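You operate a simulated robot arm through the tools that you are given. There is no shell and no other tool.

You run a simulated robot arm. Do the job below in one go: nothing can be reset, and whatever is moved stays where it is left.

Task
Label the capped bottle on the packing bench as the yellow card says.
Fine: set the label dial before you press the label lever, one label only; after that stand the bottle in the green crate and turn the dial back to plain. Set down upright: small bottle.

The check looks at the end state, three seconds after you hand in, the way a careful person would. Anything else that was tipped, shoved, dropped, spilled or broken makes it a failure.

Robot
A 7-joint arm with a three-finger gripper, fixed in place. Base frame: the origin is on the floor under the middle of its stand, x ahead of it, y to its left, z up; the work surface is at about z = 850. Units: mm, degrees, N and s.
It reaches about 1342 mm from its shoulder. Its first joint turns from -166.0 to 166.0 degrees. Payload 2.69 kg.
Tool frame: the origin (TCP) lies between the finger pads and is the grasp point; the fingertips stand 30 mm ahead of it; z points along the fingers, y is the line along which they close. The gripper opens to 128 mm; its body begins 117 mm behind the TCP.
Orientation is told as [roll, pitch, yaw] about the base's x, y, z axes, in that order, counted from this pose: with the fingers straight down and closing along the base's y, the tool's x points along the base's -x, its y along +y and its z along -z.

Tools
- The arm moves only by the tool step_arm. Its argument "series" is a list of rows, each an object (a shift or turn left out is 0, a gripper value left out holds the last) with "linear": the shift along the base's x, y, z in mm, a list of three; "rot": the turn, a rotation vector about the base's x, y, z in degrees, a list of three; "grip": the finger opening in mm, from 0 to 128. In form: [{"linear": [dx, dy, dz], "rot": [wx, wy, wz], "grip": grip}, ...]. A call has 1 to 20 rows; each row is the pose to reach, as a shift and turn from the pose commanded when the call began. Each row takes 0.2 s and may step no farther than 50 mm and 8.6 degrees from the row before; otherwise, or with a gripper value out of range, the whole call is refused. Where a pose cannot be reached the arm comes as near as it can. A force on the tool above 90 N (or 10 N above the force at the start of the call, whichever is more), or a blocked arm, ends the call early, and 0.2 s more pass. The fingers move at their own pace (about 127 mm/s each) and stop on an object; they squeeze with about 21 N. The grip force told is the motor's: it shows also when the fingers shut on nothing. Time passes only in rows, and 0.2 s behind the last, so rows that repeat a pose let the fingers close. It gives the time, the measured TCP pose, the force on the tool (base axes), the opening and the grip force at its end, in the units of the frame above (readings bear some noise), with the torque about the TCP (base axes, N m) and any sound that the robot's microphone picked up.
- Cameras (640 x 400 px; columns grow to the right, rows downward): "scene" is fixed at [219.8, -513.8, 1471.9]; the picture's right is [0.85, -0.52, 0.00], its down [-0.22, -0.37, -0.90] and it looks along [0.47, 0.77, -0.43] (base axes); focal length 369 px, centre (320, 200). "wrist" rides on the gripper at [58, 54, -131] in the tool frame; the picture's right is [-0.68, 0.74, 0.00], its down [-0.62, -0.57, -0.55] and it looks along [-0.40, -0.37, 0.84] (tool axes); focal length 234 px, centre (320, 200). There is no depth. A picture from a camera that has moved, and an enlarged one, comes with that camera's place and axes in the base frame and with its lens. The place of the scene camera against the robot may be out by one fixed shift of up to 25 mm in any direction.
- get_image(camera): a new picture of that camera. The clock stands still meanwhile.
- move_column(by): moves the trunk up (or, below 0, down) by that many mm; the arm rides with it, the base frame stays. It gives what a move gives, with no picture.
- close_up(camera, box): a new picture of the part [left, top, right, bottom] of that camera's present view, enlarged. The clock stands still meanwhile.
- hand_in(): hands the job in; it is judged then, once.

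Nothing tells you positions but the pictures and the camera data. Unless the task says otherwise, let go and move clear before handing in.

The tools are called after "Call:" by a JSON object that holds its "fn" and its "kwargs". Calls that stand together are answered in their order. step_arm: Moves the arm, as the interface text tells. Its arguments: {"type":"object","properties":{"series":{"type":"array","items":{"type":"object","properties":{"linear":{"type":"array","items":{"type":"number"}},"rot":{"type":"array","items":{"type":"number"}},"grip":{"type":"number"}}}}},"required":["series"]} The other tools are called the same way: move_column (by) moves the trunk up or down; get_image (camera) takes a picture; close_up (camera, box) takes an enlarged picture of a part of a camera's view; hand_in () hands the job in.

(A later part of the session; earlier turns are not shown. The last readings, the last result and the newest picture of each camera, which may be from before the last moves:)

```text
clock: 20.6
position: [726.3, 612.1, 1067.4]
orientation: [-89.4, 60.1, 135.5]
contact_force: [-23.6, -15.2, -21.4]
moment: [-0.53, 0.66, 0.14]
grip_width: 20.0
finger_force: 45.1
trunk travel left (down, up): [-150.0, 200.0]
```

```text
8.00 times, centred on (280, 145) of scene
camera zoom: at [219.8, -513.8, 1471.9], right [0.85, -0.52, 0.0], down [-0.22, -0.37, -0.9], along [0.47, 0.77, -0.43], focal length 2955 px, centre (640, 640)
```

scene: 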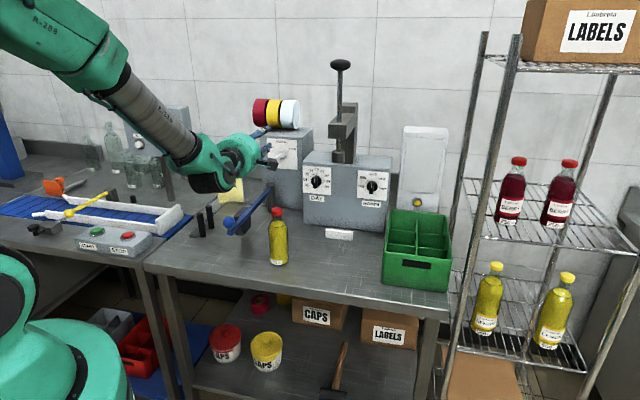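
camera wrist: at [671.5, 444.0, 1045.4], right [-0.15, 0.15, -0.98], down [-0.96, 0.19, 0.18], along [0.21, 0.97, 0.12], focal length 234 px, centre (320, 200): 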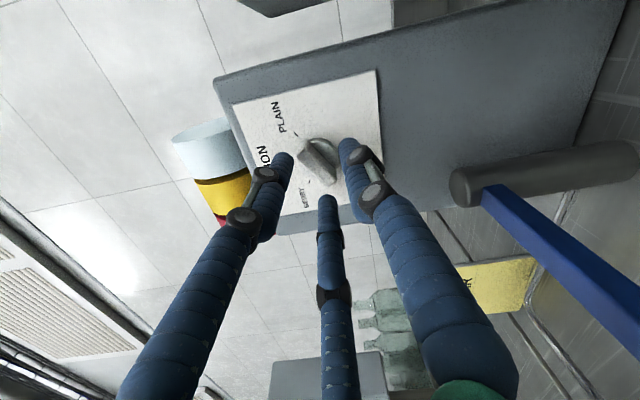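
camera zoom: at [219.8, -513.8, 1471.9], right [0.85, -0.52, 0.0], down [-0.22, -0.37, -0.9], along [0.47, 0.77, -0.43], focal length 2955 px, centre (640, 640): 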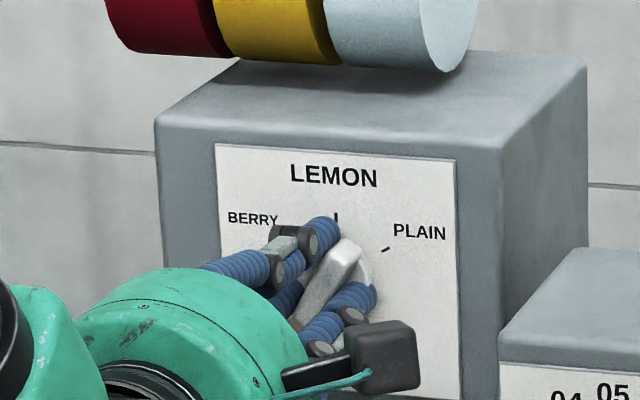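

The knob follows the grip exactly: 30° turned. I'll complete the remaining 30° to LEMON, relaxing the small side load as I go.

Call:
{"fn": "step_arm", "kwargs": {"series": [{"linear": [-2.13, -0.27, -2.37], "rot": [-5.303, -5.303, 0], "grip": 0}, {"linear": [-2.3, -0.11, -3.06], "rot": [-10.607, -10.607, 0], "grip": 0}, {"linear": [-2.4, -0.01, -3.76], "rot": [-15.91, -15.91, 0], "grip": 0}, {"linear": [-2.43, 0.03, -4.48], "rot": [-21.213, -21.213, 0], "grip": 0}, {"linear": [-2.43, 0.03, -4.48], "rot": [-21.213, -21.213, 0], "grip": 0}]}}

Call:
{"fn": "close_up", "kwargs": {"camera": "wrist", "box": [260, 100, 400, 220]}}

Call:
{"fn": "close_up", "kwargs": {"camera": "scene", "box": [240, 120, 320, 170]}}

```text
clock: 21.8
position: [726.0, 612.2, 1065.4]
orientation: [-88.6, 86.2, 136.3]
contact_force: [1.7, -14.4, -20.9]
moment: [-0.29, 0.39, -0.44]
grip_width: 20.4
finger_force: 44.7
out of reach, approached as far as the arm can: row 4, 5
trunk travel left (down, up): [-150.0, 200.0]
```

```text
3.33 times, centred on (330, 160) of wrist
camera zoom: at [672.8, 479.3, 1119.5], right [0.49, -0.49, -0.72], down [-0.82, 0.04, -0.58], along [0.31, 0.87, -0.38], focal length 781 px, centre (287, 333)
```

zoom: 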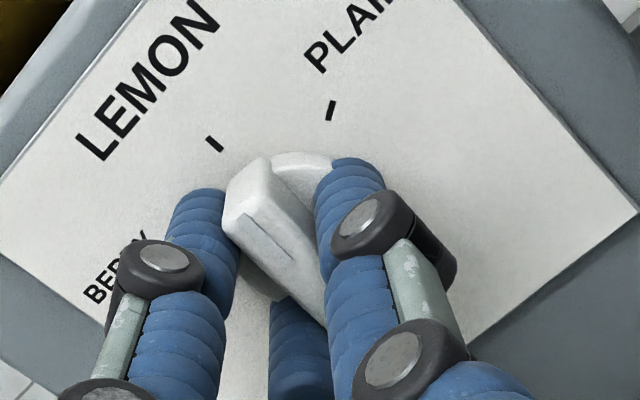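

```text
8.00 times, centred on (280, 145) of scene
camera zoom: at [219.8, -513.8, 1471.9], right [0.85, -0.52, 0.0], down [-0.22, -0.37, -0.9], along [0.47, 0.77, -0.43], focal length 2955 px, centre (640, 640)
```

zoom: 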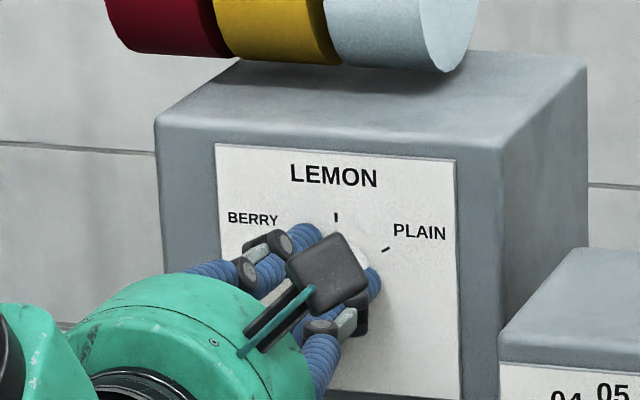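

The roll stopped about 4° short at a joint limit, so the pointer should be nearly on LEMON. I'll open the fingers, back off, and see where the knob settled.

Call:
{"fn": "step_arm", "kwargs": {"series": [{"grip": 25}, {"grip": 40}, {"grip": 44}, {"linear": [-10, -10, 0], "grip": 44}, {"linear": [-22, -22, 0], "grip": 44}, {"linear": [-22, -22, 0], "grip": 44}]}}

Call:
{"fn": "get_image", "kwargs": {"camera": "wrist"}}

Call:
{"fn": "close_up", "kwargs": {"camera": "wrist", "box": [230, 70, 410, 220]}}

Call:
{"fn": "close_up", "kwargs": {"camera": "scene", "box": [240, 120, 320, 170]}}

```text
clock: 23.2
position: [703.0, 590.1, 1065.3]
orientation: [-90.5, 86.2, 134.6]
contact_force: [-0.1, -0.1, 0.1]
moment: [-0.04, 0.0, 0.03]
grip_width: 44.1
finger_force: 0.0
trunk travel left (down, up): [-150.0, 200.0]
```

```text
taken
camera wrist: at [650.0, 457.0, 1119.7], right [0.49, -0.49, -0.72], down [-0.82, 0.04, -0.58], along [0.31, 0.87, -0.38], focal length 234 px, centre (320, 200)
```

wrist: 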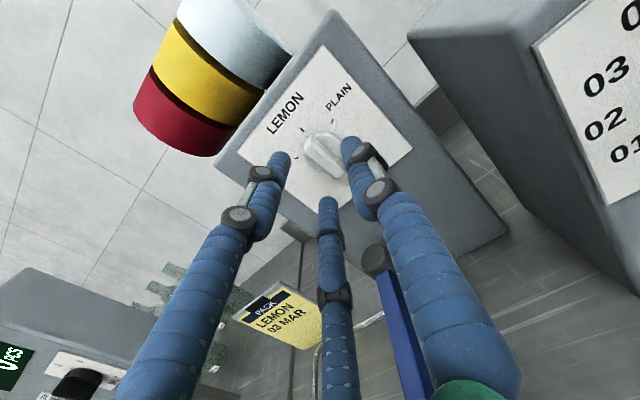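

```text
2.67 times, centred on (320, 145) of wrist
camera zoom: at [650.0, 457.0, 1119.7], right [0.49, -0.49, -0.72], down [-0.82, 0.04, -0.58], along [0.31, 0.87, -0.38], focal length 624 px, centre (320, 347)
```

zoom: 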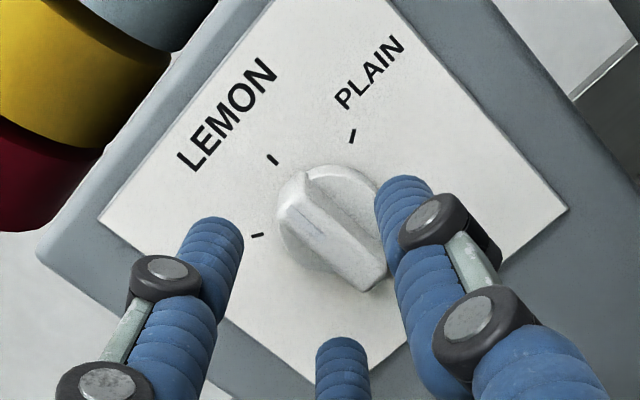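

```text
8.00 times, centred on (280, 145) of scene
camera zoom: at [219.8, -513.8, 1471.9], right [0.85, -0.52, 0.0], down [-0.22, -0.37, -0.9], along [0.47, 0.77, -0.43], focal length 2955 px, centre (640, 640)
```

zoom: 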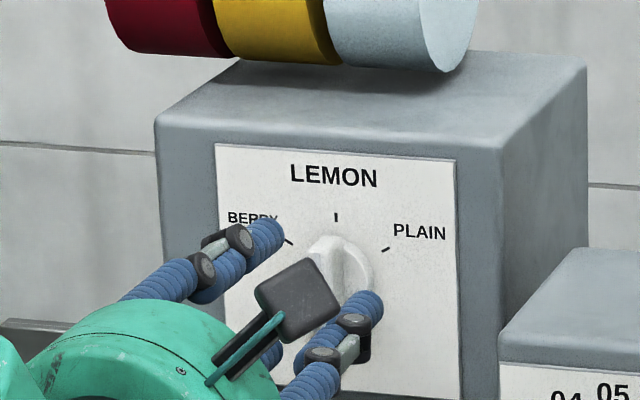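

The fingers are clear of the knob. I'll move up out of the line of sight to see exactly where the pointer rests.

Call:
{"fn": "step_arm", "kwargs": {"series": [{"linear": [-5, 5, 30]}, {"linear": [-12, 12, 60]}, {"linear": [-20, 20, 90]}, {"linear": [-20, 20, 100]}, {"linear": [-20, 20, 100]}]}}

Call:
{"fn": "close_up", "kwargs": {"camera": "scene", "box": [262, 130, 302, 165]}}

Call:
{"fn": "get_image", "kwargs": {"camera": "wrist"}}

```text
clock: 24.4
position: [683.5, 609.3, 1167.2]
orientation: [-91.1, 86.1, 134.1]
contact_force: [-1.3, -1.2, 0.8]
moment: [-0.08, 0.07, 0.0]
grip_width: 44.1
finger_force: 0.0
out of reach, approached as far as the arm can: row 4
trunk travel left (down, up): [-150.0, 200.0]
```

```text
11.43 times, centred on (282, 148) of scene
camera zoom: at [219.8, -513.8, 1471.9], right [0.85, -0.52, 0.0], down [-0.22, -0.37, -0.9], along [0.47, 0.77, -0.43], focal length 4222 px, centre (754, 800)
```

zoom: 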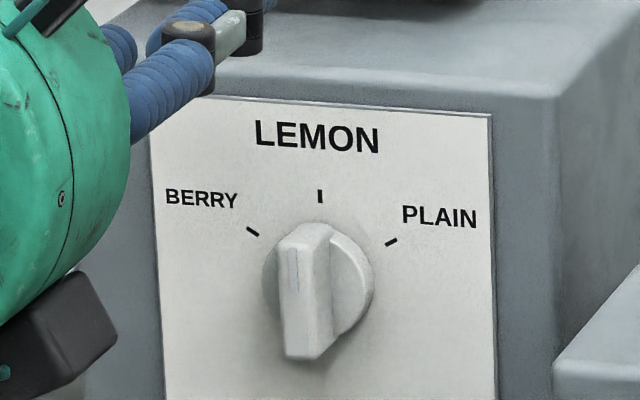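

```text
taken
camera wrist: at [631.0, 476.1, 1221.5], right [0.49, -0.48, -0.73], down [-0.82, 0.04, -0.58], along [0.31, 0.87, -0.38], focal length 234 px, centre (320, 200)
```

wrist: 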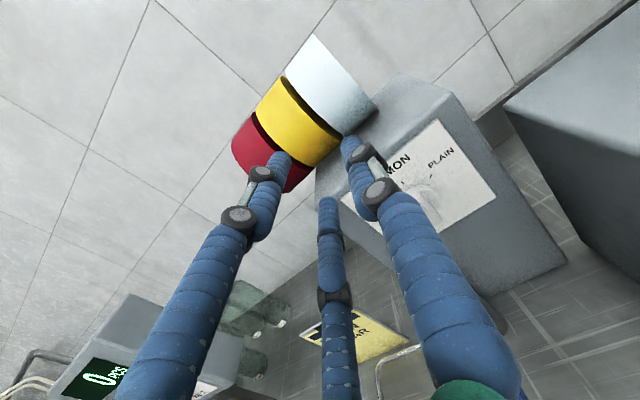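

The knob has clicked to LEMON, upright on the tick. Next is the bottle: I'll retreat up and back, unwinding the wrist roll, before pointing the gripper down.

Call:
{"fn": "step_arm", "kwargs": {"series": [{"linear": [-21.2, -21.2, 10]}, {"linear": [-42.4, -42.4, 20]}, {"linear": [-63.6, -63.6, 30]}, {"linear": [-84.9, -84.9, 40]}, {"linear": [-85.8, -91.9, 41.4], "rot": [5.35, 5.35, 0]}, {"linear": [-86.8, -99.0, 42.9], "rot": [10.7, 10.7, 0]}, {"linear": [-87.8, -106.1, 44.3], "rot": [16.06, 16.06, 0]}, {"linear": [-88.9, -113.1, 45.7], "rot": [21.41, 21.41, 0]}, {"linear": [-89.9, -120.2, 47.1], "rot": [26.76, 26.76, 0]}, {"linear": [-90.9, -127.3, 48.6], "rot": [32.12, 32.12, 0]}, {"linear": [-91.9, -134.4, 50], "rot": [37.47, 37.47, 0]}, {"linear": [-92.9, -141.4, 51.4], "rot": [42.82, 42.82, 0]}, {"linear": [-93.9, -148.5, 52.9], "rot": [48.17, 48.17, 0]}, {"linear": [-94.9, -155.6, 54.3], "rot": [53.53, 53.53, 0]}, {"linear": [-96, -162.6, 55.7], "rot": [58.88, 58.88, 0]}, {"linear": [-97, -169.7, 57.1], "rot": [64.23, 64.23, 0]}, {"linear": [-98, -176.8, 58.6], "rot": [69.58, 69.58, 0]}, {"linear": [-99, -183.8, 60], "rot": [74.94, 74.94, 0]}, {"linear": [-99, -183.8, 60], "rot": [74.94, 74.94, 0]}]}}

Call:
{"fn": "get_image", "kwargs": {"camera": "scene"}}

Call:
{"fn": "get_image", "kwargs": {"camera": "wrist"}}

```text
clock: 28.4
position: [583.8, 426.9, 1225.9]
orientation: [-90.0, -19.9, 135.0]
contact_force: [0.1, 0.1, 0.2]
moment: [0.01, 0.02, -0.01]
grip_width: 44.0
finger_force: 0.0
trunk travel left (down, up): [-150.0, 200.0]
```

```text
taken
```

scene: 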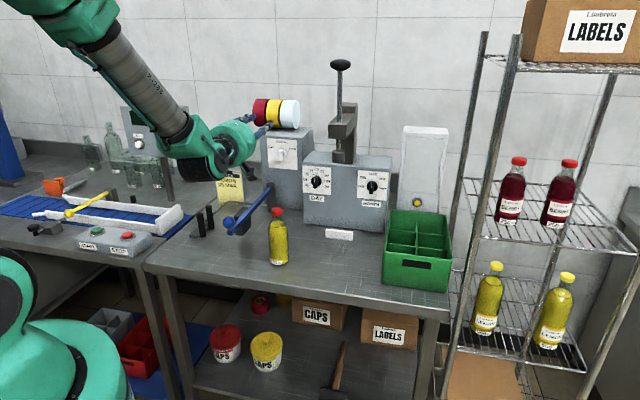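

```text
taken
camera wrist: at [516.0, 308.3, 1155.0], right [-0.63, 0.63, -0.46], down [-0.66, -0.11, 0.74], along [0.41, 0.77, 0.49], focal length 234 px, centre (320, 200)
```

wrist: 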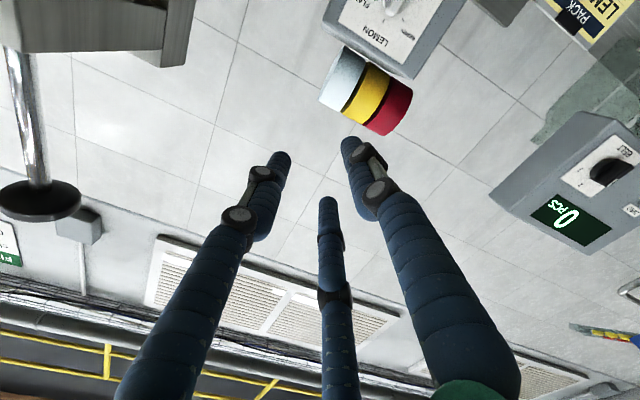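

Clear of everything and the dial shows LEMON. Now I'm pitching the gripper straight down over the bottle at s≈176, p≈647.

Call:
{"fn": "step_arm", "kwargs": {"series": [{"linear": [0, -8, 0], "rot": [-5.785, 5.785, 0]}, {"linear": [0, -16, 0], "rot": [-11.57, 11.57, 0]}, {"linear": [0, -24, -4], "rot": [-17.355, 17.355, 0]}, {"linear": [0, -33, -8], "rot": [-23.14, 23.14, 0]}, {"linear": [0, -41, -12], "rot": [-28.925, 28.925, 0]}, {"linear": [-1, -50, -16], "rot": [-34.71, 34.71, 0]}, {"linear": [-1, -58, -20], "rot": [-40.495, 40.495, 0]}, {"linear": [-1, -67, -25], "rot": [-46.28, 46.28, 0]}, {"linear": [-1, -76, -30], "rot": [-52.065, 52.065, 0]}, {"linear": [-1.6, -85, -35], "rot": [-57.85, 57.85, 0]}, {"linear": [-1.6, -94.2, -40], "rot": [-63.64, 63.64, 0], "grip": 70}, {"linear": [-1.6, -94.2, -40], "rot": [-63.64, 63.64, 0], "grip": 70}]}}

Call:
{"fn": "get_image", "kwargs": {"camera": "wrist"}}

Call:
{"fn": "get_image", "kwargs": {"camera": "scene"}}

```text
clock: 31.0
position: [570.7, 325.2, 1172.6]
orientation: [-4.3, -12.1, 115.9]
contact_force: [2.6, 0.3, -2.6]
moment: [0.01, 0.26, 0.09]
grip_width: 70.3
finger_force: 0.0
out of reach, approached as far as the arm can: row 8, 9, 10, 11, 12
trunk travel left (down, up): [-150.0, 200.0]
```

```text
taken
camera wrist: at [548.9, 221.2, 1284.5], right [-0.95, 0.28, 0.09], down [0.26, 0.66, 0.71], along [0.14, 0.7, -0.7], focal length 234 px, centre (320, 200)
```

wrist: 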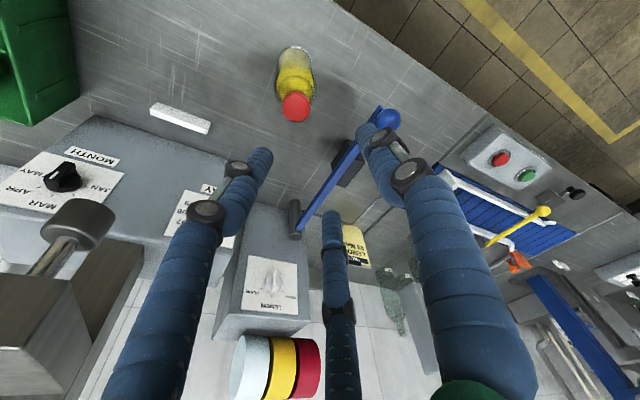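

```text
taken
```

scene: 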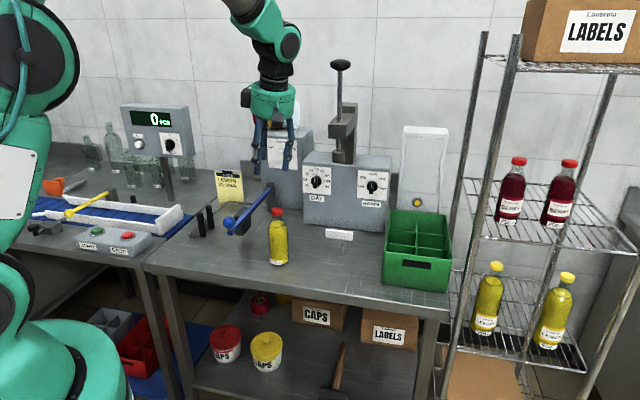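

The wrist hit a limit near this yaw, leaving the hand tilted about 12°. I'll yaw back by 72° first, then straighten.

Call:
{"fn": "step_arm", "kwargs": {"series": [{"rot": [0, 0, -8]}, {"rot": [0, 0, -16]}, {"rot": [0, 0, -24]}, {"rot": [0, 0, -32]}, {"rot": [0, 0, -40]}, {"rot": [0, 0, -48]}, {"rot": [0, 0, -56]}, {"rot": [0, 0, -64]}, {"rot": [0, 0, -71]}, {"rot": [0, 0, -71]}]}}

```text
clock: 33.2
position: [480.2, 330.9, 1012.9]
orientation: [0.0, -13.9, 51.7]
contact_force: [-2.4, -1.4, 1.6]
moment: [0.0, -0.19, 0.01]
grip_width: 80.5
finger_force: 0.1
out of reach, approached as far as the arm can: row 3, 4, 5, 6, 7, 8, 9, 10
trunk travel left (down, up): [-150.0, 200.0]
```

The arm drifted a long way from what I commanded while out of reach. I'm checking immediately whether anything was touched.

Call:
{"fn": "get_image", "kwargs": {"camera": "scene"}}

Call:
{"fn": "get_image", "kwargs": {"camera": "wrist"}}

```text
taken
```

scene: 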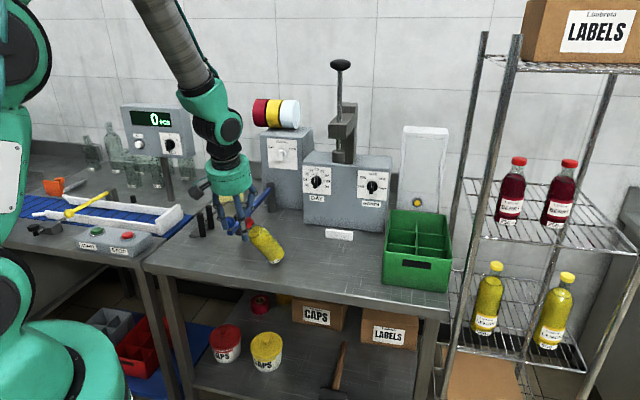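

```text
taken
camera wrist: at [382.4, 295.3, 1126.0], right [-0.17, 0.97, 0.16], down [0.73, 0.02, 0.68], along [0.66, 0.24, -0.72], focal length 234 px, centre (320, 200)
```

wrist: 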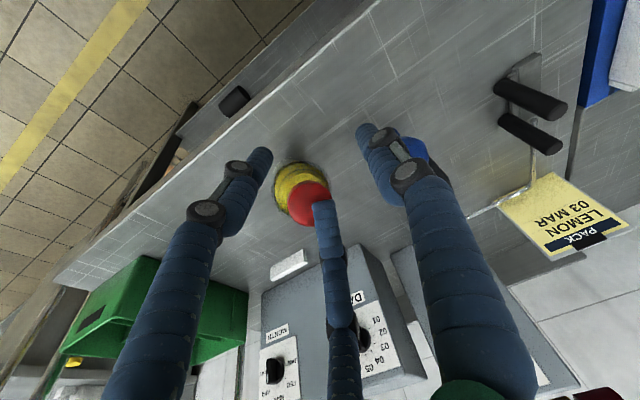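

The bottle has been caught and is leaning against the fingers. It hasn't fallen. I need a close look before any further move.

Call:
{"fn": "close_up", "kwargs": {"camera": "scene", "box": [180, 130, 300, 280]}}

Call:
{"fn": "close_up", "kwargs": {"camera": "wrist", "box": [220, 100, 460, 260]}}

Call:
{"fn": "close_up", "kwargs": {"camera": "scene", "box": [215, 190, 295, 270]}}

```text
2.67 times, centred on (240, 205) of scene
camera zoom: at [219.8, -513.8, 1471.9], right [0.85, -0.52, 0.0], down [-0.22, -0.37, -0.9], along [0.47, 0.77, -0.43], focal length 985 px, centre (533, 187)
```

zoom: 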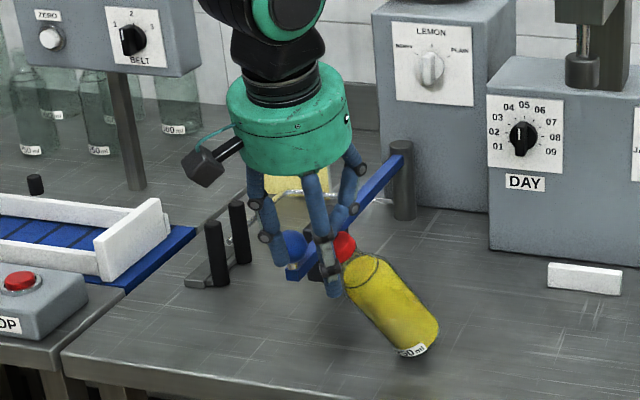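

```text
2.50 times, centred on (340, 180) of wrist
camera zoom: at [382.4, 295.3, 1126.0], right [-0.17, 0.97, 0.16], down [0.73, 0.02, 0.68], along [0.66, 0.24, -0.72], focal length 585 px, centre (270, 250)
```

zoom: 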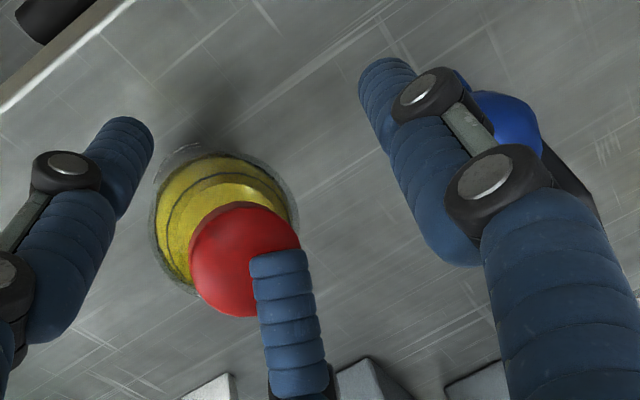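

```text
5.00 times, centred on (255, 230) of scene
camera zoom: at [219.8, -513.8, 1471.9], right [0.85, -0.52, 0.0], down [-0.22, -0.37, -0.9], along [0.47, 0.77, -0.43], focal length 1847 px, centre (645, 50)
```

zoom: 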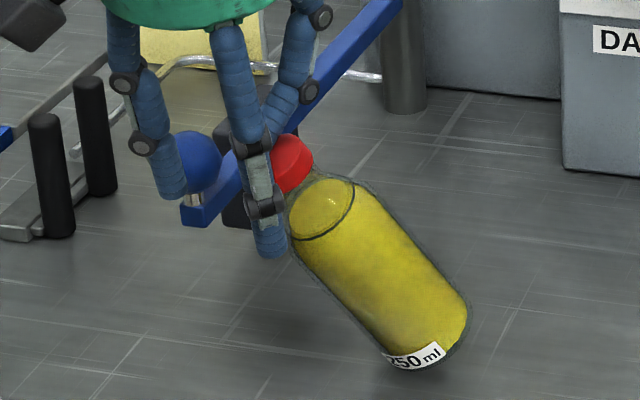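

Reading the geometry: the cap (about 501, 334, 1004) is inside the jaws and one finger holds it from the right, with the bottle leaning about 28° and its base still in place; the lever has not moved. The safest recovery is to hold still and gently close the jaws around the cap.

Call:
{"fn": "step_arm", "kwargs": {"series": [{"grip": 74}, {"grip": 66}, {"grip": 58}, {"grip": 50}, {"grip": 42}]}}

Call:
{"fn": "close_up", "kwargs": {"camera": "scene", "box": [180, 130, 300, 280]}}

Call:
{"fn": "close_up", "kwargs": {"camera": "wrist", "box": [220, 100, 460, 260]}}

```text
clock: 34.4
position: [482.4, 333.0, 1012.7]
orientation: [0.1, -13.7, 51.9]
contact_force: [-0.9, -0.2, 1.6]
moment: [-0.02, -0.01, -0.02]
grip_width: 53.2
finger_force: 0.2
trunk travel left (down, up): [-150.0, 200.0]
```

```text
2.67 times, centred on (240, 205) of scene
camera zoom: at [219.8, -513.8, 1471.9], right [0.85, -0.52, 0.0], down [-0.22, -0.37, -0.9], along [0.47, 0.77, -0.43], focal length 985 px, centre (533, 187)
```

zoom: 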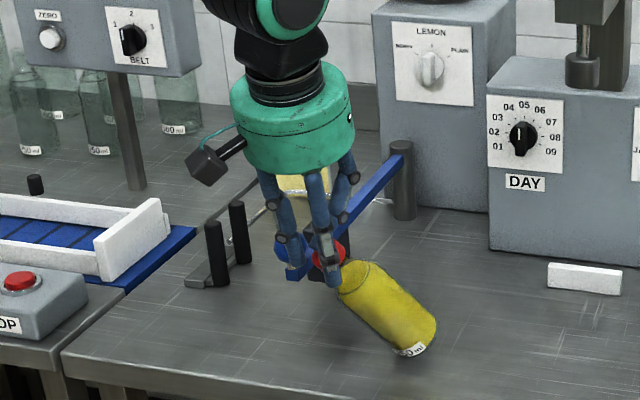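

```text
2.50 times, centred on (340, 180) of wrist
camera zoom: at [385.8, 297.0, 1125.6], right [-0.18, 0.97, 0.16], down [0.73, 0.02, 0.68], along [0.66, 0.24, -0.72], focal length 585 px, centre (270, 250)
```

zoom: 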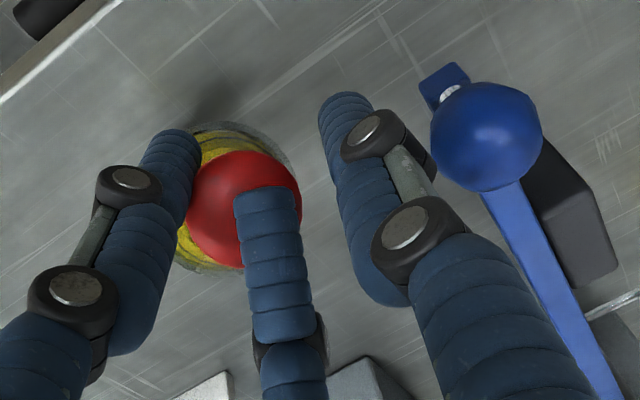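

The cap is now between all three fingers, near the tips. Continuing to close to secure it.

Call:
{"fn": "step_arm", "kwargs": {"series": [{"grip": 36}, {"grip": 28}, {"grip": 20}, {"grip": 20}]}}

Call:
{"fn": "close_up", "kwargs": {"camera": "scene", "box": [180, 130, 300, 280]}}

Call:
{"fn": "close_up", "kwargs": {"camera": "wrist", "box": [220, 100, 460, 260]}}

```text
clock: 35.4
position: [483.5, 333.3, 1013.9]
orientation: [0.1, -13.8, 51.9]
contact_force: [-1.0, 0.0, 1.3]
moment: [-0.02, 0.0, 0.02]
grip_width: 28.1
finger_force: 20.9
trunk travel left (down, up): [-150.0, 200.0]
```

```text
2.67 times, centred on (240, 205) of scene
camera zoom: at [219.8, -513.8, 1471.9], right [0.85, -0.52, 0.0], down [-0.22, -0.37, -0.9], along [0.47, 0.77, -0.43], focal length 985 px, centre (533, 187)
```

zoom: 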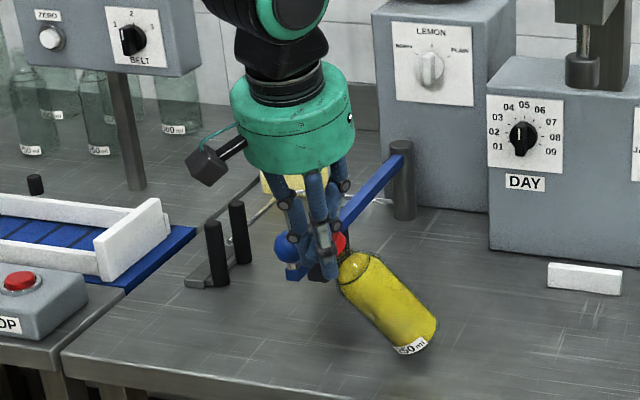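

```text
2.50 times, centred on (340, 180) of wrist
camera zoom: at [386.0, 296.9, 1125.6], right [-0.18, 0.97, 0.16], down [0.73, 0.02, 0.68], along [0.66, 0.24, -0.72], focal length 585 px, centre (270, 250)
```

zoom: 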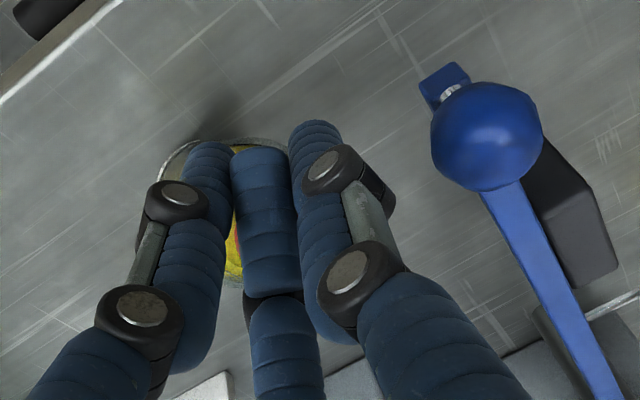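

The grip reads 28 mm with 21 N, so something is held. I'll look closer to confirm it is the cap, well inside the jaws.

Call:
{"fn": "close_up", "kwargs": {"camera": "scene", "box": [225, 200, 290, 265]}}

Call:
{"fn": "close_up", "kwargs": {"camera": "wrist", "box": [270, 140, 370, 240]}}

```text
6.15 times, centred on (258, 232) of scene
camera zoom: at [219.8, -513.8, 1471.9], right [0.85, -0.52, 0.0], down [-0.22, -0.37, -0.9], along [0.47, 0.77, -0.43], focal length 2273 px, centre (705, 0)
```

zoom: 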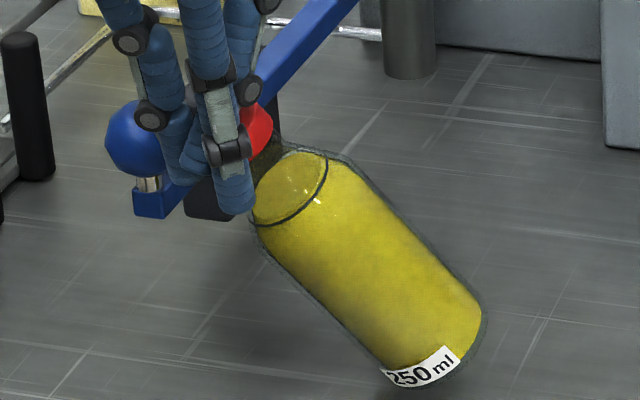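

```text
4.00 times, centred on (320, 190) of wrist
camera zoom: at [386.0, 296.9, 1125.6], right [-0.18, 0.97, 0.16], down [0.73, 0.02, 0.68], along [0.66, 0.24, -0.72], focal length 937 px, centre (320, 240)
```

zoom: 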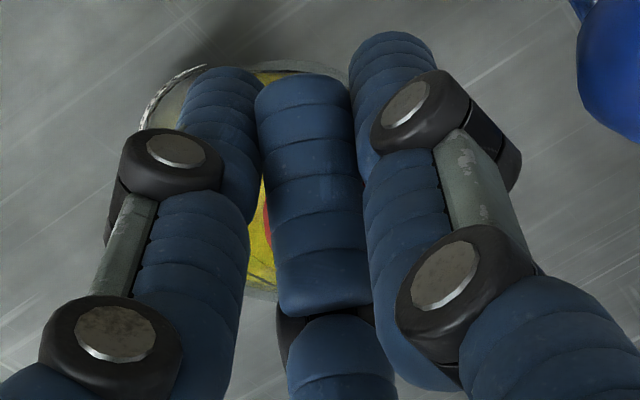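

I read the situation as: the cap is clamped between the three fingertips with the bottle tilted about 35° and its base still near (576, 333). Opening now would drop it, so I'll tip it back upright by carrying the cap along an arc about its base edge, starting with a tiny test step.

Call:
{"fn": "step_arm", "kwargs": {"series": [{"linear": [4, -0.4, 1.8], "grip": 18}, {"linear": [8, -0.8, 3.5], "grip": 18}, {"linear": [8, -0.8, 3.5], "grip": 18}]}}

Call:
{"fn": "close_up", "kwargs": {"camera": "scene", "box": [225, 190, 300, 270]}}

Call:
{"fn": "close_up", "kwargs": {"camera": "wrist", "box": [270, 120, 390, 240]}}

```text
clock: 36.2
position: [489.6, 329.9, 1017.4]
orientation: [0.1, -13.8, 51.9]
contact_force: [0.0, 0.4, -0.6]
moment: [-0.02, 0.02, 0.01]
grip_width: 28.4
finger_force: 1.5
trunk travel left (down, up): [-150.0, 200.0]
```

```text
5.00 times, centred on (262, 230) of scene
camera zoom: at [219.8, -513.8, 1471.9], right [0.85, -0.52, 0.0], down [-0.22, -0.37, -0.9], along [0.47, 0.77, -0.43], focal length 1847 px, centre (608, 50)
```

zoom: 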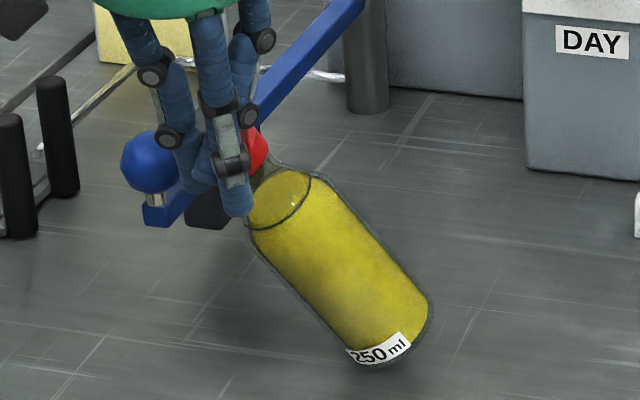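

```text
3.33 times, centred on (330, 180) of wrist
camera zoom: at [391.5, 294.4, 1129.6], right [-0.18, 0.97, 0.16], down [0.73, 0.02, 0.68], along [0.66, 0.24, -0.72], focal length 781 px, centre (287, 267)
```

zoom: 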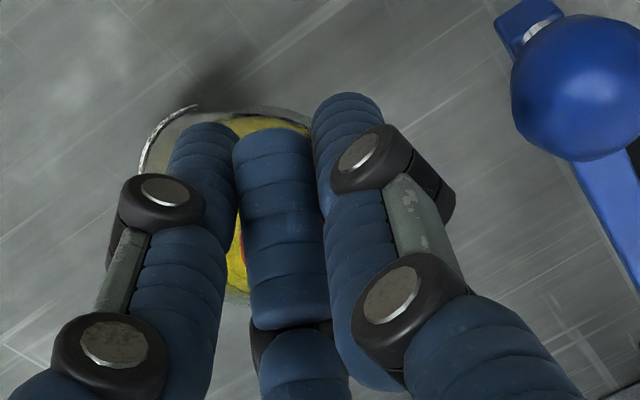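

It works: the bottle's cap followed and the tilt is decreasing. I'm continuing the arc slowly.

Call:
{"fn": "step_arm", "kwargs": {"series": [{"linear": [5, -0.5, 1.9], "grip": 16}, {"linear": [10, -1, 3.6], "grip": 16}, {"linear": [15, -1.5, 5.1], "grip": 16}, {"linear": [20, -2, 6.4], "grip": 16}, {"linear": [24, -2.4, 7.4], "grip": 16}, {"linear": [24, -2.4, 7.4], "grip": 16}]}}

Call:
{"fn": "close_up", "kwargs": {"camera": "scene", "box": [225, 190, 300, 270]}}

Call:
{"fn": "close_up", "kwargs": {"camera": "wrist", "box": [270, 120, 390, 240]}}

```text
clock: 37.6
position: [510.8, 328.0, 1024.1]
orientation: [0.3, -14.0, 52.0]
contact_force: [-1.1, -0.1, -0.6]
moment: [0.03, 0.0, 0.01]
grip_width: 28.3
finger_force: 2.4
trunk travel left (down, up): [-150.0, 200.0]
```

```text
5.00 times, centred on (262, 230) of scene
camera zoom: at [219.8, -513.8, 1471.9], right [0.85, -0.52, 0.0], down [-0.22, -0.37, -0.9], along [0.47, 0.77, -0.43], focal length 1847 px, centre (608, 50)
```

zoom: 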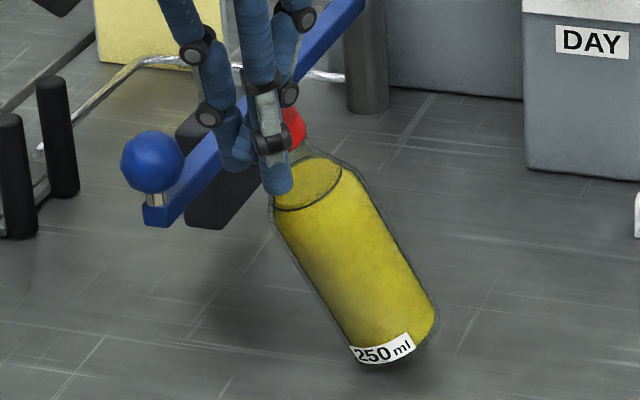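

```text
3.33 times, centred on (330, 180) of wrist
camera zoom: at [413.2, 291.1, 1137.7], right [-0.18, 0.97, 0.17], down [0.73, 0.02, 0.68], along [0.66, 0.24, -0.72], focal length 781 px, centre (287, 267)
```

zoom: 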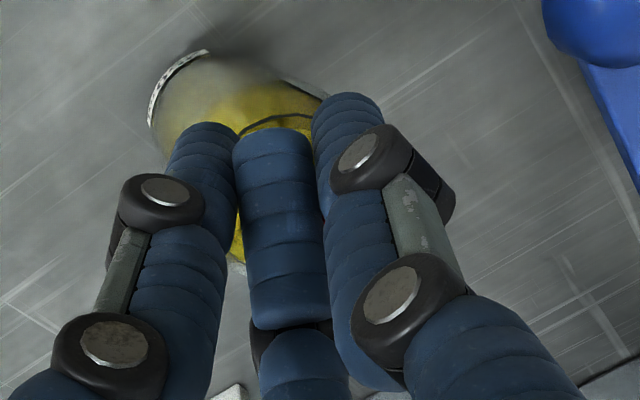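

The tilt keeps falling steadily and the lever is untouched. Continuing the arc in small steps.

Call:
{"fn": "step_arm", "kwargs": {"series": [{"linear": [4, -0.4, 0.9], "grip": 16}, {"linear": [8, -0.8, 1.7], "grip": 16}, {"linear": [12, -1.2, 2.4], "grip": 16}, {"linear": [16, -1.5, 3.0], "grip": 16}, {"linear": [20, -1.8, 3.5], "grip": 16}, {"linear": [20, -1.8, 3.5], "grip": 16}]}}

Call:
{"fn": "close_up", "kwargs": {"camera": "scene", "box": [225, 190, 300, 270]}}

Call:
{"fn": "close_up", "kwargs": {"camera": "wrist", "box": [270, 120, 390, 240]}}

```text
clock: 39.0
position: [531.8, 326.6, 1028.7]
orientation: [0.2, -13.9, 51.9]
contact_force: [0.2, -0.3, -0.5]
moment: [-0.01, 0.02, -0.01]
grip_width: 28.5
finger_force: 3.1
trunk travel left (down, up): [-150.0, 200.0]
```

```text
5.00 times, centred on (262, 230) of scene
camera zoom: at [219.8, -513.8, 1471.9], right [0.85, -0.52, 0.0], down [-0.22, -0.37, -0.9], along [0.47, 0.77, -0.43], focal length 1847 px, centre (608, 50)
```

zoom: 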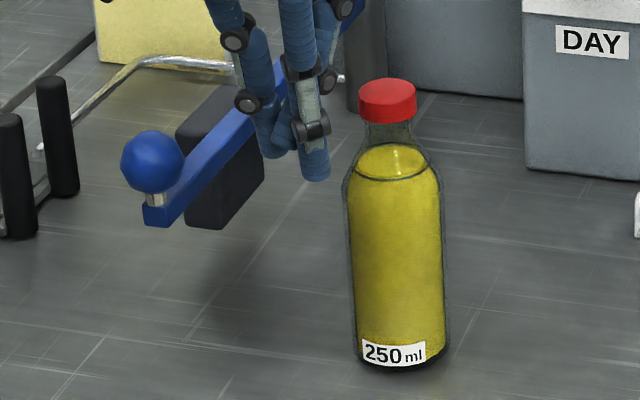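

```text
3.33 times, centred on (330, 180) of wrist
camera zoom: at [434.2, 288.8, 1140.8], right [-0.18, 0.97, 0.17], down [0.73, 0.02, 0.68], along [0.66, 0.24, -0.72], focal length 781 px, centre (287, 267)
```

zoom: 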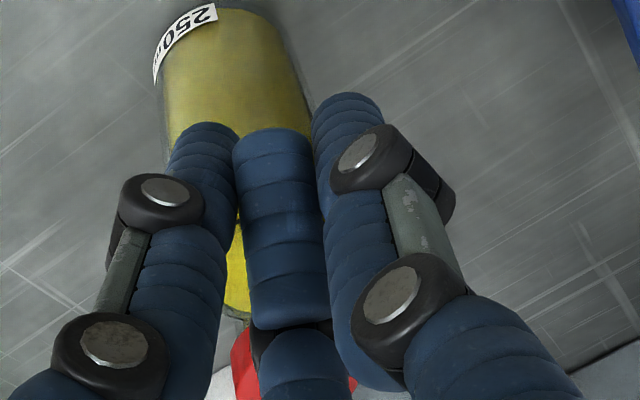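

The bottle has righted itself and is standing. I'll hold still a moment to confirm it is stable.

Call:
{"fn": "step_arm", "kwargs": {"series": [{"linear": [0, 0, 0]}, {"linear": [0, 0, 0]}, {"linear": [0, 0, 0]}]}}

Call:
{"fn": "get_image", "kwargs": {"camera": "scene"}}

Call:
{"fn": "close_up", "kwargs": {"camera": "scene", "box": [225, 190, 305, 270]}}

```text
clock: 39.8
position: [531.8, 326.0, 1027.9]
orientation: [0.4, -14.0, 51.9]
contact_force: [-0.4, 1.3, -0.5]
moment: [0.01, -0.02, 0.02]
grip_width: 28.2
finger_force: 2.3
trunk travel left (down, up): [-150.0, 200.0]
```

```text
taken
```

scene: 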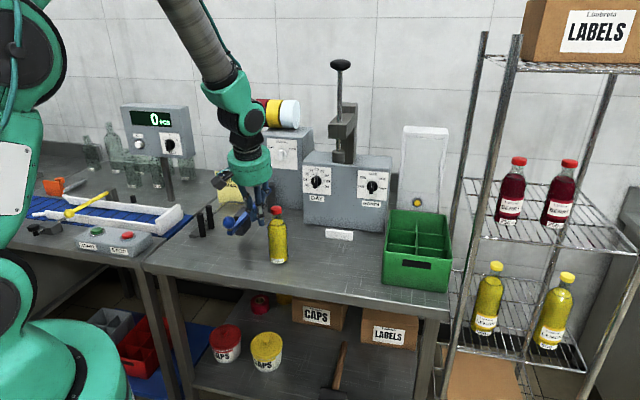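

```text
5.00 times, centred on (265, 230) of scene
camera zoom: at [219.8, -513.8, 1471.9], right [0.85, -0.52, 0.0], down [-0.22, -0.37, -0.9], along [0.47, 0.77, -0.43], focal length 1847 px, centre (595, 50)
```

zoom: 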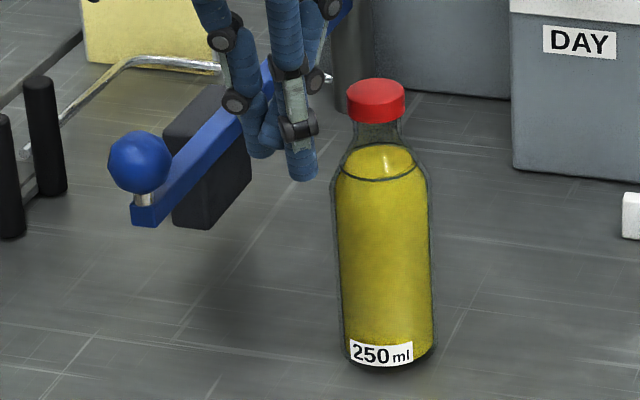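

The bottle is standing stably at its original spot. I'll raise the trunk, which keeps all joint angles fixed, to get the gripper safely clear above everything before sorting out the wrist posture.

Call:
{"fn": "move_column", "kwargs": {"by": 150}}

Call:
{"fn": "get_image", "kwargs": {"camera": "scene"}}

Call:
{"fn": "get_image", "kwargs": {"camera": "wrist"}}

```text
clock: 41.5
position: [532.1, 325.3, 1177.7]
orientation: [0.4, -14.0, 51.8]
contact_force: [-0.2, -0.1, 0.1]
moment: [-0.04, -0.03, 0.04]
grip_width: 28.3
finger_force: 3.2
trunk travel left (down, up): [-300.0, 50.0]
```

```text
taken
```

scene: 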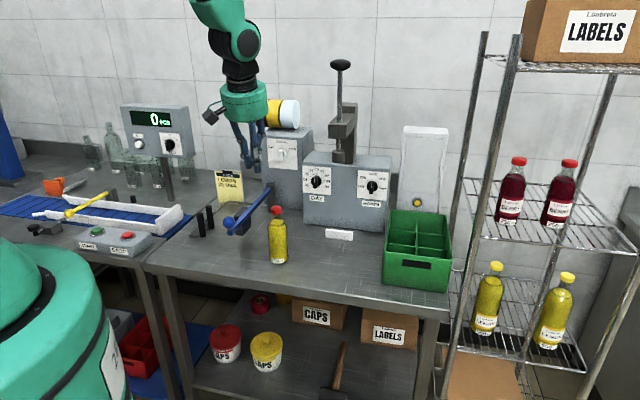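

```text
taken
camera wrist: at [434.0, 288.9, 1290.6], right [-0.18, 0.97, 0.17], down [0.73, 0.02, 0.68], along [0.66, 0.24, -0.72], focal length 234 px, centre (320, 200)
```

wrist: 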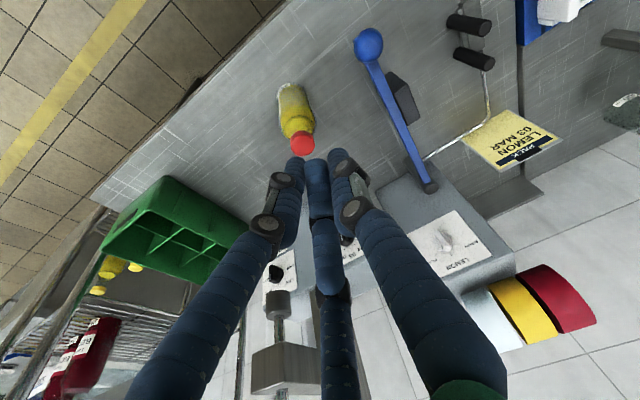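

Everything is clear. I'll test straightening the hand in small increments up here, watching the measured pose.

Call:
{"fn": "step_arm", "kwargs": {"series": [{"rot": [-2.12, 2.12, 0]}, {"rot": [-4.24, 4.24, 0]}, {"rot": [-4.24, 4.24, 0]}]}}

```text
clock: 42.4
position: [531.7, 325.2, 1178.6]
orientation: [0.3, -14.0, 51.9]
contact_force: [-0.4, -0.1, 0.3]
moment: [-0.01, -0.01, -0.02]
grip_width: 28.4
finger_force: 3.1
out of reach, approached as far as the arm can: row 1, 2, 3
trunk travel left (down, up): [-300.0, 50.0]
```

Straightening isn't possible in this posture; the forearm is too steep here. I'll raise the arm and then lower the trunk so the forearm lies flatter, as it was at the start.

Call:
{"fn": "step_arm", "kwargs": {"series": [{"linear": [0, 0, 20]}, {"linear": [0, 0, 40]}, {"linear": [0, 0, 60]}, {"linear": [0, 0, 80]}, {"linear": [0, 0, 100]}, {"linear": [0, 0, 120]}, {"linear": [0, 0, 120]}]}}

```text
clock: 44.0
position: [494.9, 318.5, 1271.1]
orientation: [1.4, -23.4, 53.1]
contact_force: [-4.1, -2.5, 1.4]
moment: [0.25, -0.5, -0.1]
grip_width: 28.5
finger_force: 2.7
out of reach, approached as far as the arm can: row 1, 2, 3, 4, 5, 6, 7
trunk travel left (down, up): [-300.0, 50.0]
```

I now understand the trouble: the wrist is folded straight in line with the forearm, at its limit, in the flipped configuration it took on when I went horizontal. To get back I'll bend the hand outward a bit, then roll it around the forearm axis by 180°, all high in free space.

Call:
{"fn": "step_arm", "kwargs": {"series": [{"rot": [5.3, -4.0, 0]}, {"rot": [10.7, -8.0, 0]}, {"rot": [16, -12, 0]}, {"rot": [20, -15, 0]}, {"rot": [20, -15, 0]}]}}

Call:
{"fn": "get_image", "kwargs": {"camera": "scene"}}

```text
clock: 45.1
position: [531.4, 326.3, 1296.3]
orientation: [0.9, -39.0, 51.6]
contact_force: [-0.7, -0.3, 0.2]
moment: [0.04, -0.01, 0.01]
grip_width: 28.6
finger_force: 2.6
trunk travel left (down, up): [-300.0, 50.0]
```

```text
taken
```

scene: 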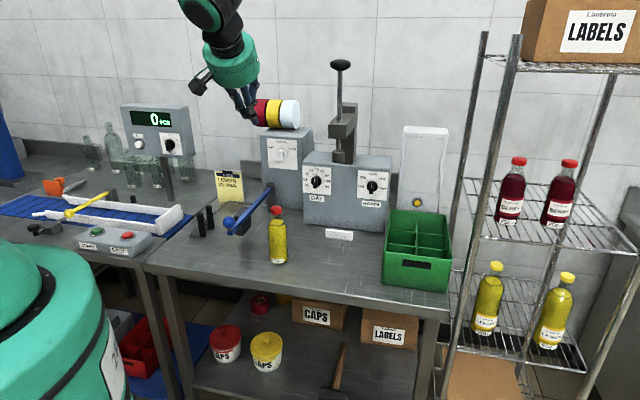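

That went through cleanly. Now I'm rolling the hand around the forearm axis in small steps, first 80°, keeping the TCP in place.

Call:
{"fn": "step_arm", "kwargs": {"series": [{"rot": [1.93, 2.46, -7.36]}, {"rot": [3.86, 4.93, -14.72]}, {"rot": [5.78, 7.39, -22.08]}, {"rot": [7.71, 9.86, -29.44]}, {"rot": [9.64, 12.32, -36.8]}, {"rot": [9.64, 12.32, -36.8]}]}}

```text
clock: 46.5
position: [530.4, 327.1, 1297.9]
orientation: [18.2, -32.7, 4.2]
contact_force: [0.3, -0.4, 0.2]
moment: [0.0, 0.0, -0.01]
grip_width: 28.3
finger_force: 2.9
trunk travel left (down, up): [-300.0, 50.0]
```

Smooth and accurate. Continuing another 40°.

Call:
{"fn": "step_arm", "kwargs": {"series": [{"rot": [1.93, 2.46, -7.36]}, {"rot": [3.86, 4.93, -14.72]}, {"rot": [5.78, 7.39, -22.08]}, {"rot": [7.71, 9.86, -29.44]}, {"rot": [9.64, 12.32, -36.8]}, {"rot": [9.64, 12.32, -36.8]}]}}

```text
clock: 48.0
position: [531.9, 325.6, 1298.4]
orientation: [24.8, -18.5, -35.6]
contact_force: [0.0, -0.6, -0.7]
moment: [0.01, 0.0, 0.03]
grip_width: 28.4
finger_force: 3.0
out of reach, approached as far as the arm can: row 1, 2
trunk travel left (down, up): [-300.0, 50.0]
```

Continuing the roll; the hand is now swinging through the right side as planned.

Call:
{"fn": "step_arm", "kwargs": {"series": [{"rot": [1.93, 2.46, -7.36]}, {"rot": [3.86, 4.93, -14.72]}, {"rot": [5.78, 7.39, -22.08]}, {"rot": [7.71, 9.86, -29.44]}, {"rot": [9.64, 12.32, -36.8]}, {"rot": [9.64, 12.32, -36.8]}]}}

```text
clock: 49.4
position: [531.4, 326.3, 1298.8]
orientation: [20.5, -3.8, -71.8]
contact_force: [-0.6, 0.2, -0.5]
moment: [-0.01, -0.01, -0.03]
grip_width: 28.5
finger_force: 2.6
trunk travel left (down, up): [-300.0, 50.0]
```

Past the halfway point with no limits flagged. Now I'll straighten the hand to vertical from this side.

Call:
{"fn": "step_arm", "kwargs": {"series": [{"rot": [-0.98, 6.87, 0]}, {"rot": [-1.95, 13.73, 0]}, {"rot": [-2.93, 20.6, 0]}, {"rot": [-2.93, 20.6, 0]}]}}

Call:
{"fn": "get_image", "kwargs": {"camera": "scene"}}

Call:
{"fn": "get_image", "kwargs": {"camera": "wrist"}}

```text
clock: 50.4
position: [531.9, 327.0, 1298.7]
orientation: [0.0, 0.2, -71.0]
contact_force: [1.0, -0.1, 0.1]
moment: [0.0, 0.05, 0.01]
grip_width: 28.1
finger_force: 2.7
trunk travel left (down, up): [-300.0, 50.0]
```

```text
taken
```

scene: 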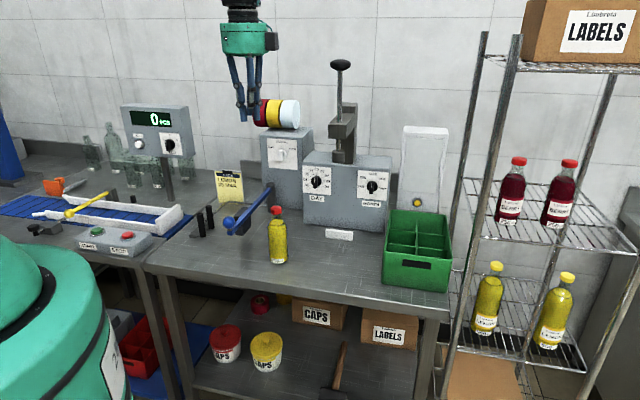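

```text
taken
camera wrist: at [562.4, 398.5, 1428.9], right [0.92, -0.4, 0.0], down [-0.33, -0.77, 0.55], along [-0.22, -0.5, -0.84], focal length 234 px, centre (320, 200)
```

wrist: 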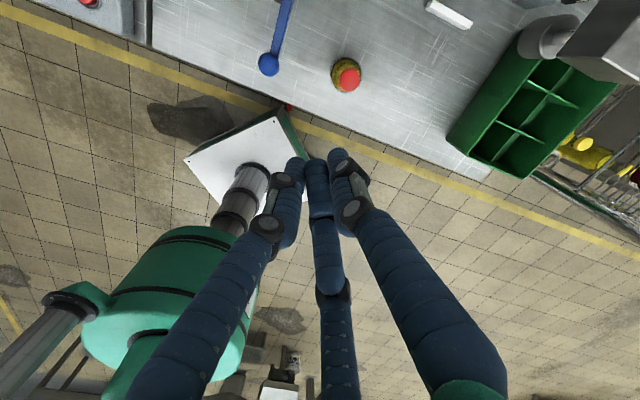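

The wrist is back in its normal configuration, pointing straight down. Now I'll lower the trunk so the forearm lies flatter and stays away from that limit during the low work.

Call:
{"fn": "move_column", "kwargs": {"by": -150}}

Call:
{"fn": "step_arm", "kwargs": {"series": [{"linear": [8, 2, 20], "grip": 60}, {"linear": [16, 4, 40], "grip": 60}, {"linear": [24, 6, 60], "grip": 60}, {"linear": [32, 8, 80], "grip": 60}, {"linear": [40, 10, 100], "grip": 60}, {"linear": [44, 11, 120], "grip": 60}, {"linear": [44, 11, 120], "grip": 60}]}}

Call:
{"fn": "get_image", "kwargs": {"camera": "wrist"}}

```text
clock: 52.1
position: [531.0, 324.4, 1148.5]
orientation: [0.1, 0.2, -71.1]
contact_force: [0.0, 0.6, 0.3]
moment: [-0.02, 0.01, 0.04]
grip_width: 28.2
finger_force: 2.5
trunk travel left (down, up): [-150.0, 200.0]
```

```text
clock: 53.7
position: [575.7, 336.2, 1268.6]
orientation: [0.1, 0.2, -71.1]
contact_force: [-0.5, 0.4, 0.5]
moment: [0.06, 0.0, -0.01]
grip_width: 60.1
finger_force: 0.0
trunk travel left (down, up): [-150.0, 200.0]
```

```text
taken
camera wrist: at [606.3, 410.1, 1400.0], right [0.92, -0.4, 0.0], down [-0.34, -0.77, 0.55], along [-0.22, -0.5, -0.84], focal length 234 px, centre (320, 200)
```

wrist: 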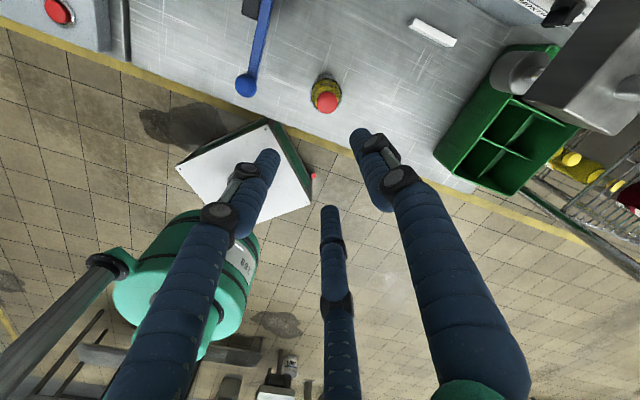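

Good. Lowering the trunk another 100 mm; the fingertips stay well above the bottle.

Call:
{"fn": "move_column", "kwargs": {"by": -100}}

Call:
{"fn": "close_up", "kwargs": {"camera": "wrist", "box": [200, 0, 440, 160]}}

Call:
{"fn": "close_up", "kwargs": {"camera": "scene", "box": [225, 120, 325, 280]}}

```text
clock: 55.0
position: [576.1, 337.6, 1169.0]
orientation: [0.0, 0.1, -71.1]
contact_force: [0.1, 0.3, -0.2]
moment: [0.02, -0.02, 0.02]
grip_width: 60.2
finger_force: 0.0
trunk travel left (down, up): [-50.0, 300.0]
```

```text
2.50 times, centred on (320, 80) of wrist
camera zoom: at [606.4, 410.2, 1300.2], right [0.92, -0.4, 0.0], down [-0.34, -0.77, 0.55], along [-0.22, -0.5, -0.84], focal length 585 px, centre (320, 500)
```

zoom: 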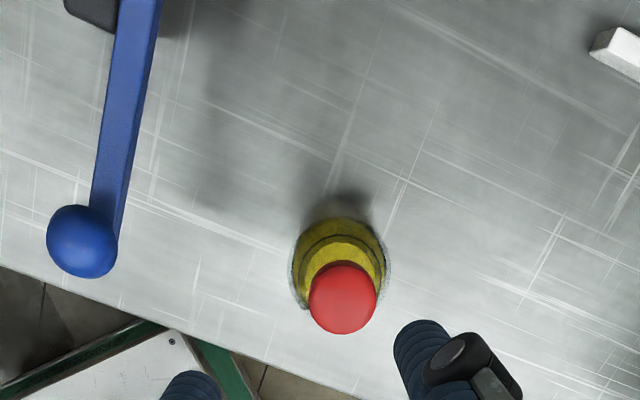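

```text
2.50 times, centred on (275, 200) of scene
camera zoom: at [219.8, -513.8, 1471.9], right [0.85, -0.52, 0.0], down [-0.22, -0.37, -0.9], along [0.47, 0.77, -0.43], focal length 924 px, centre (432, 200)
```

zoom: 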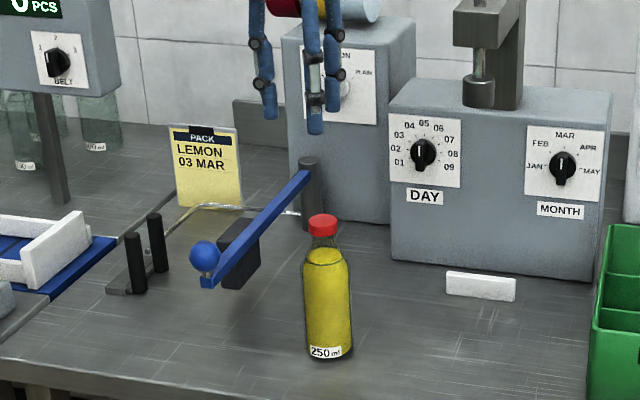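

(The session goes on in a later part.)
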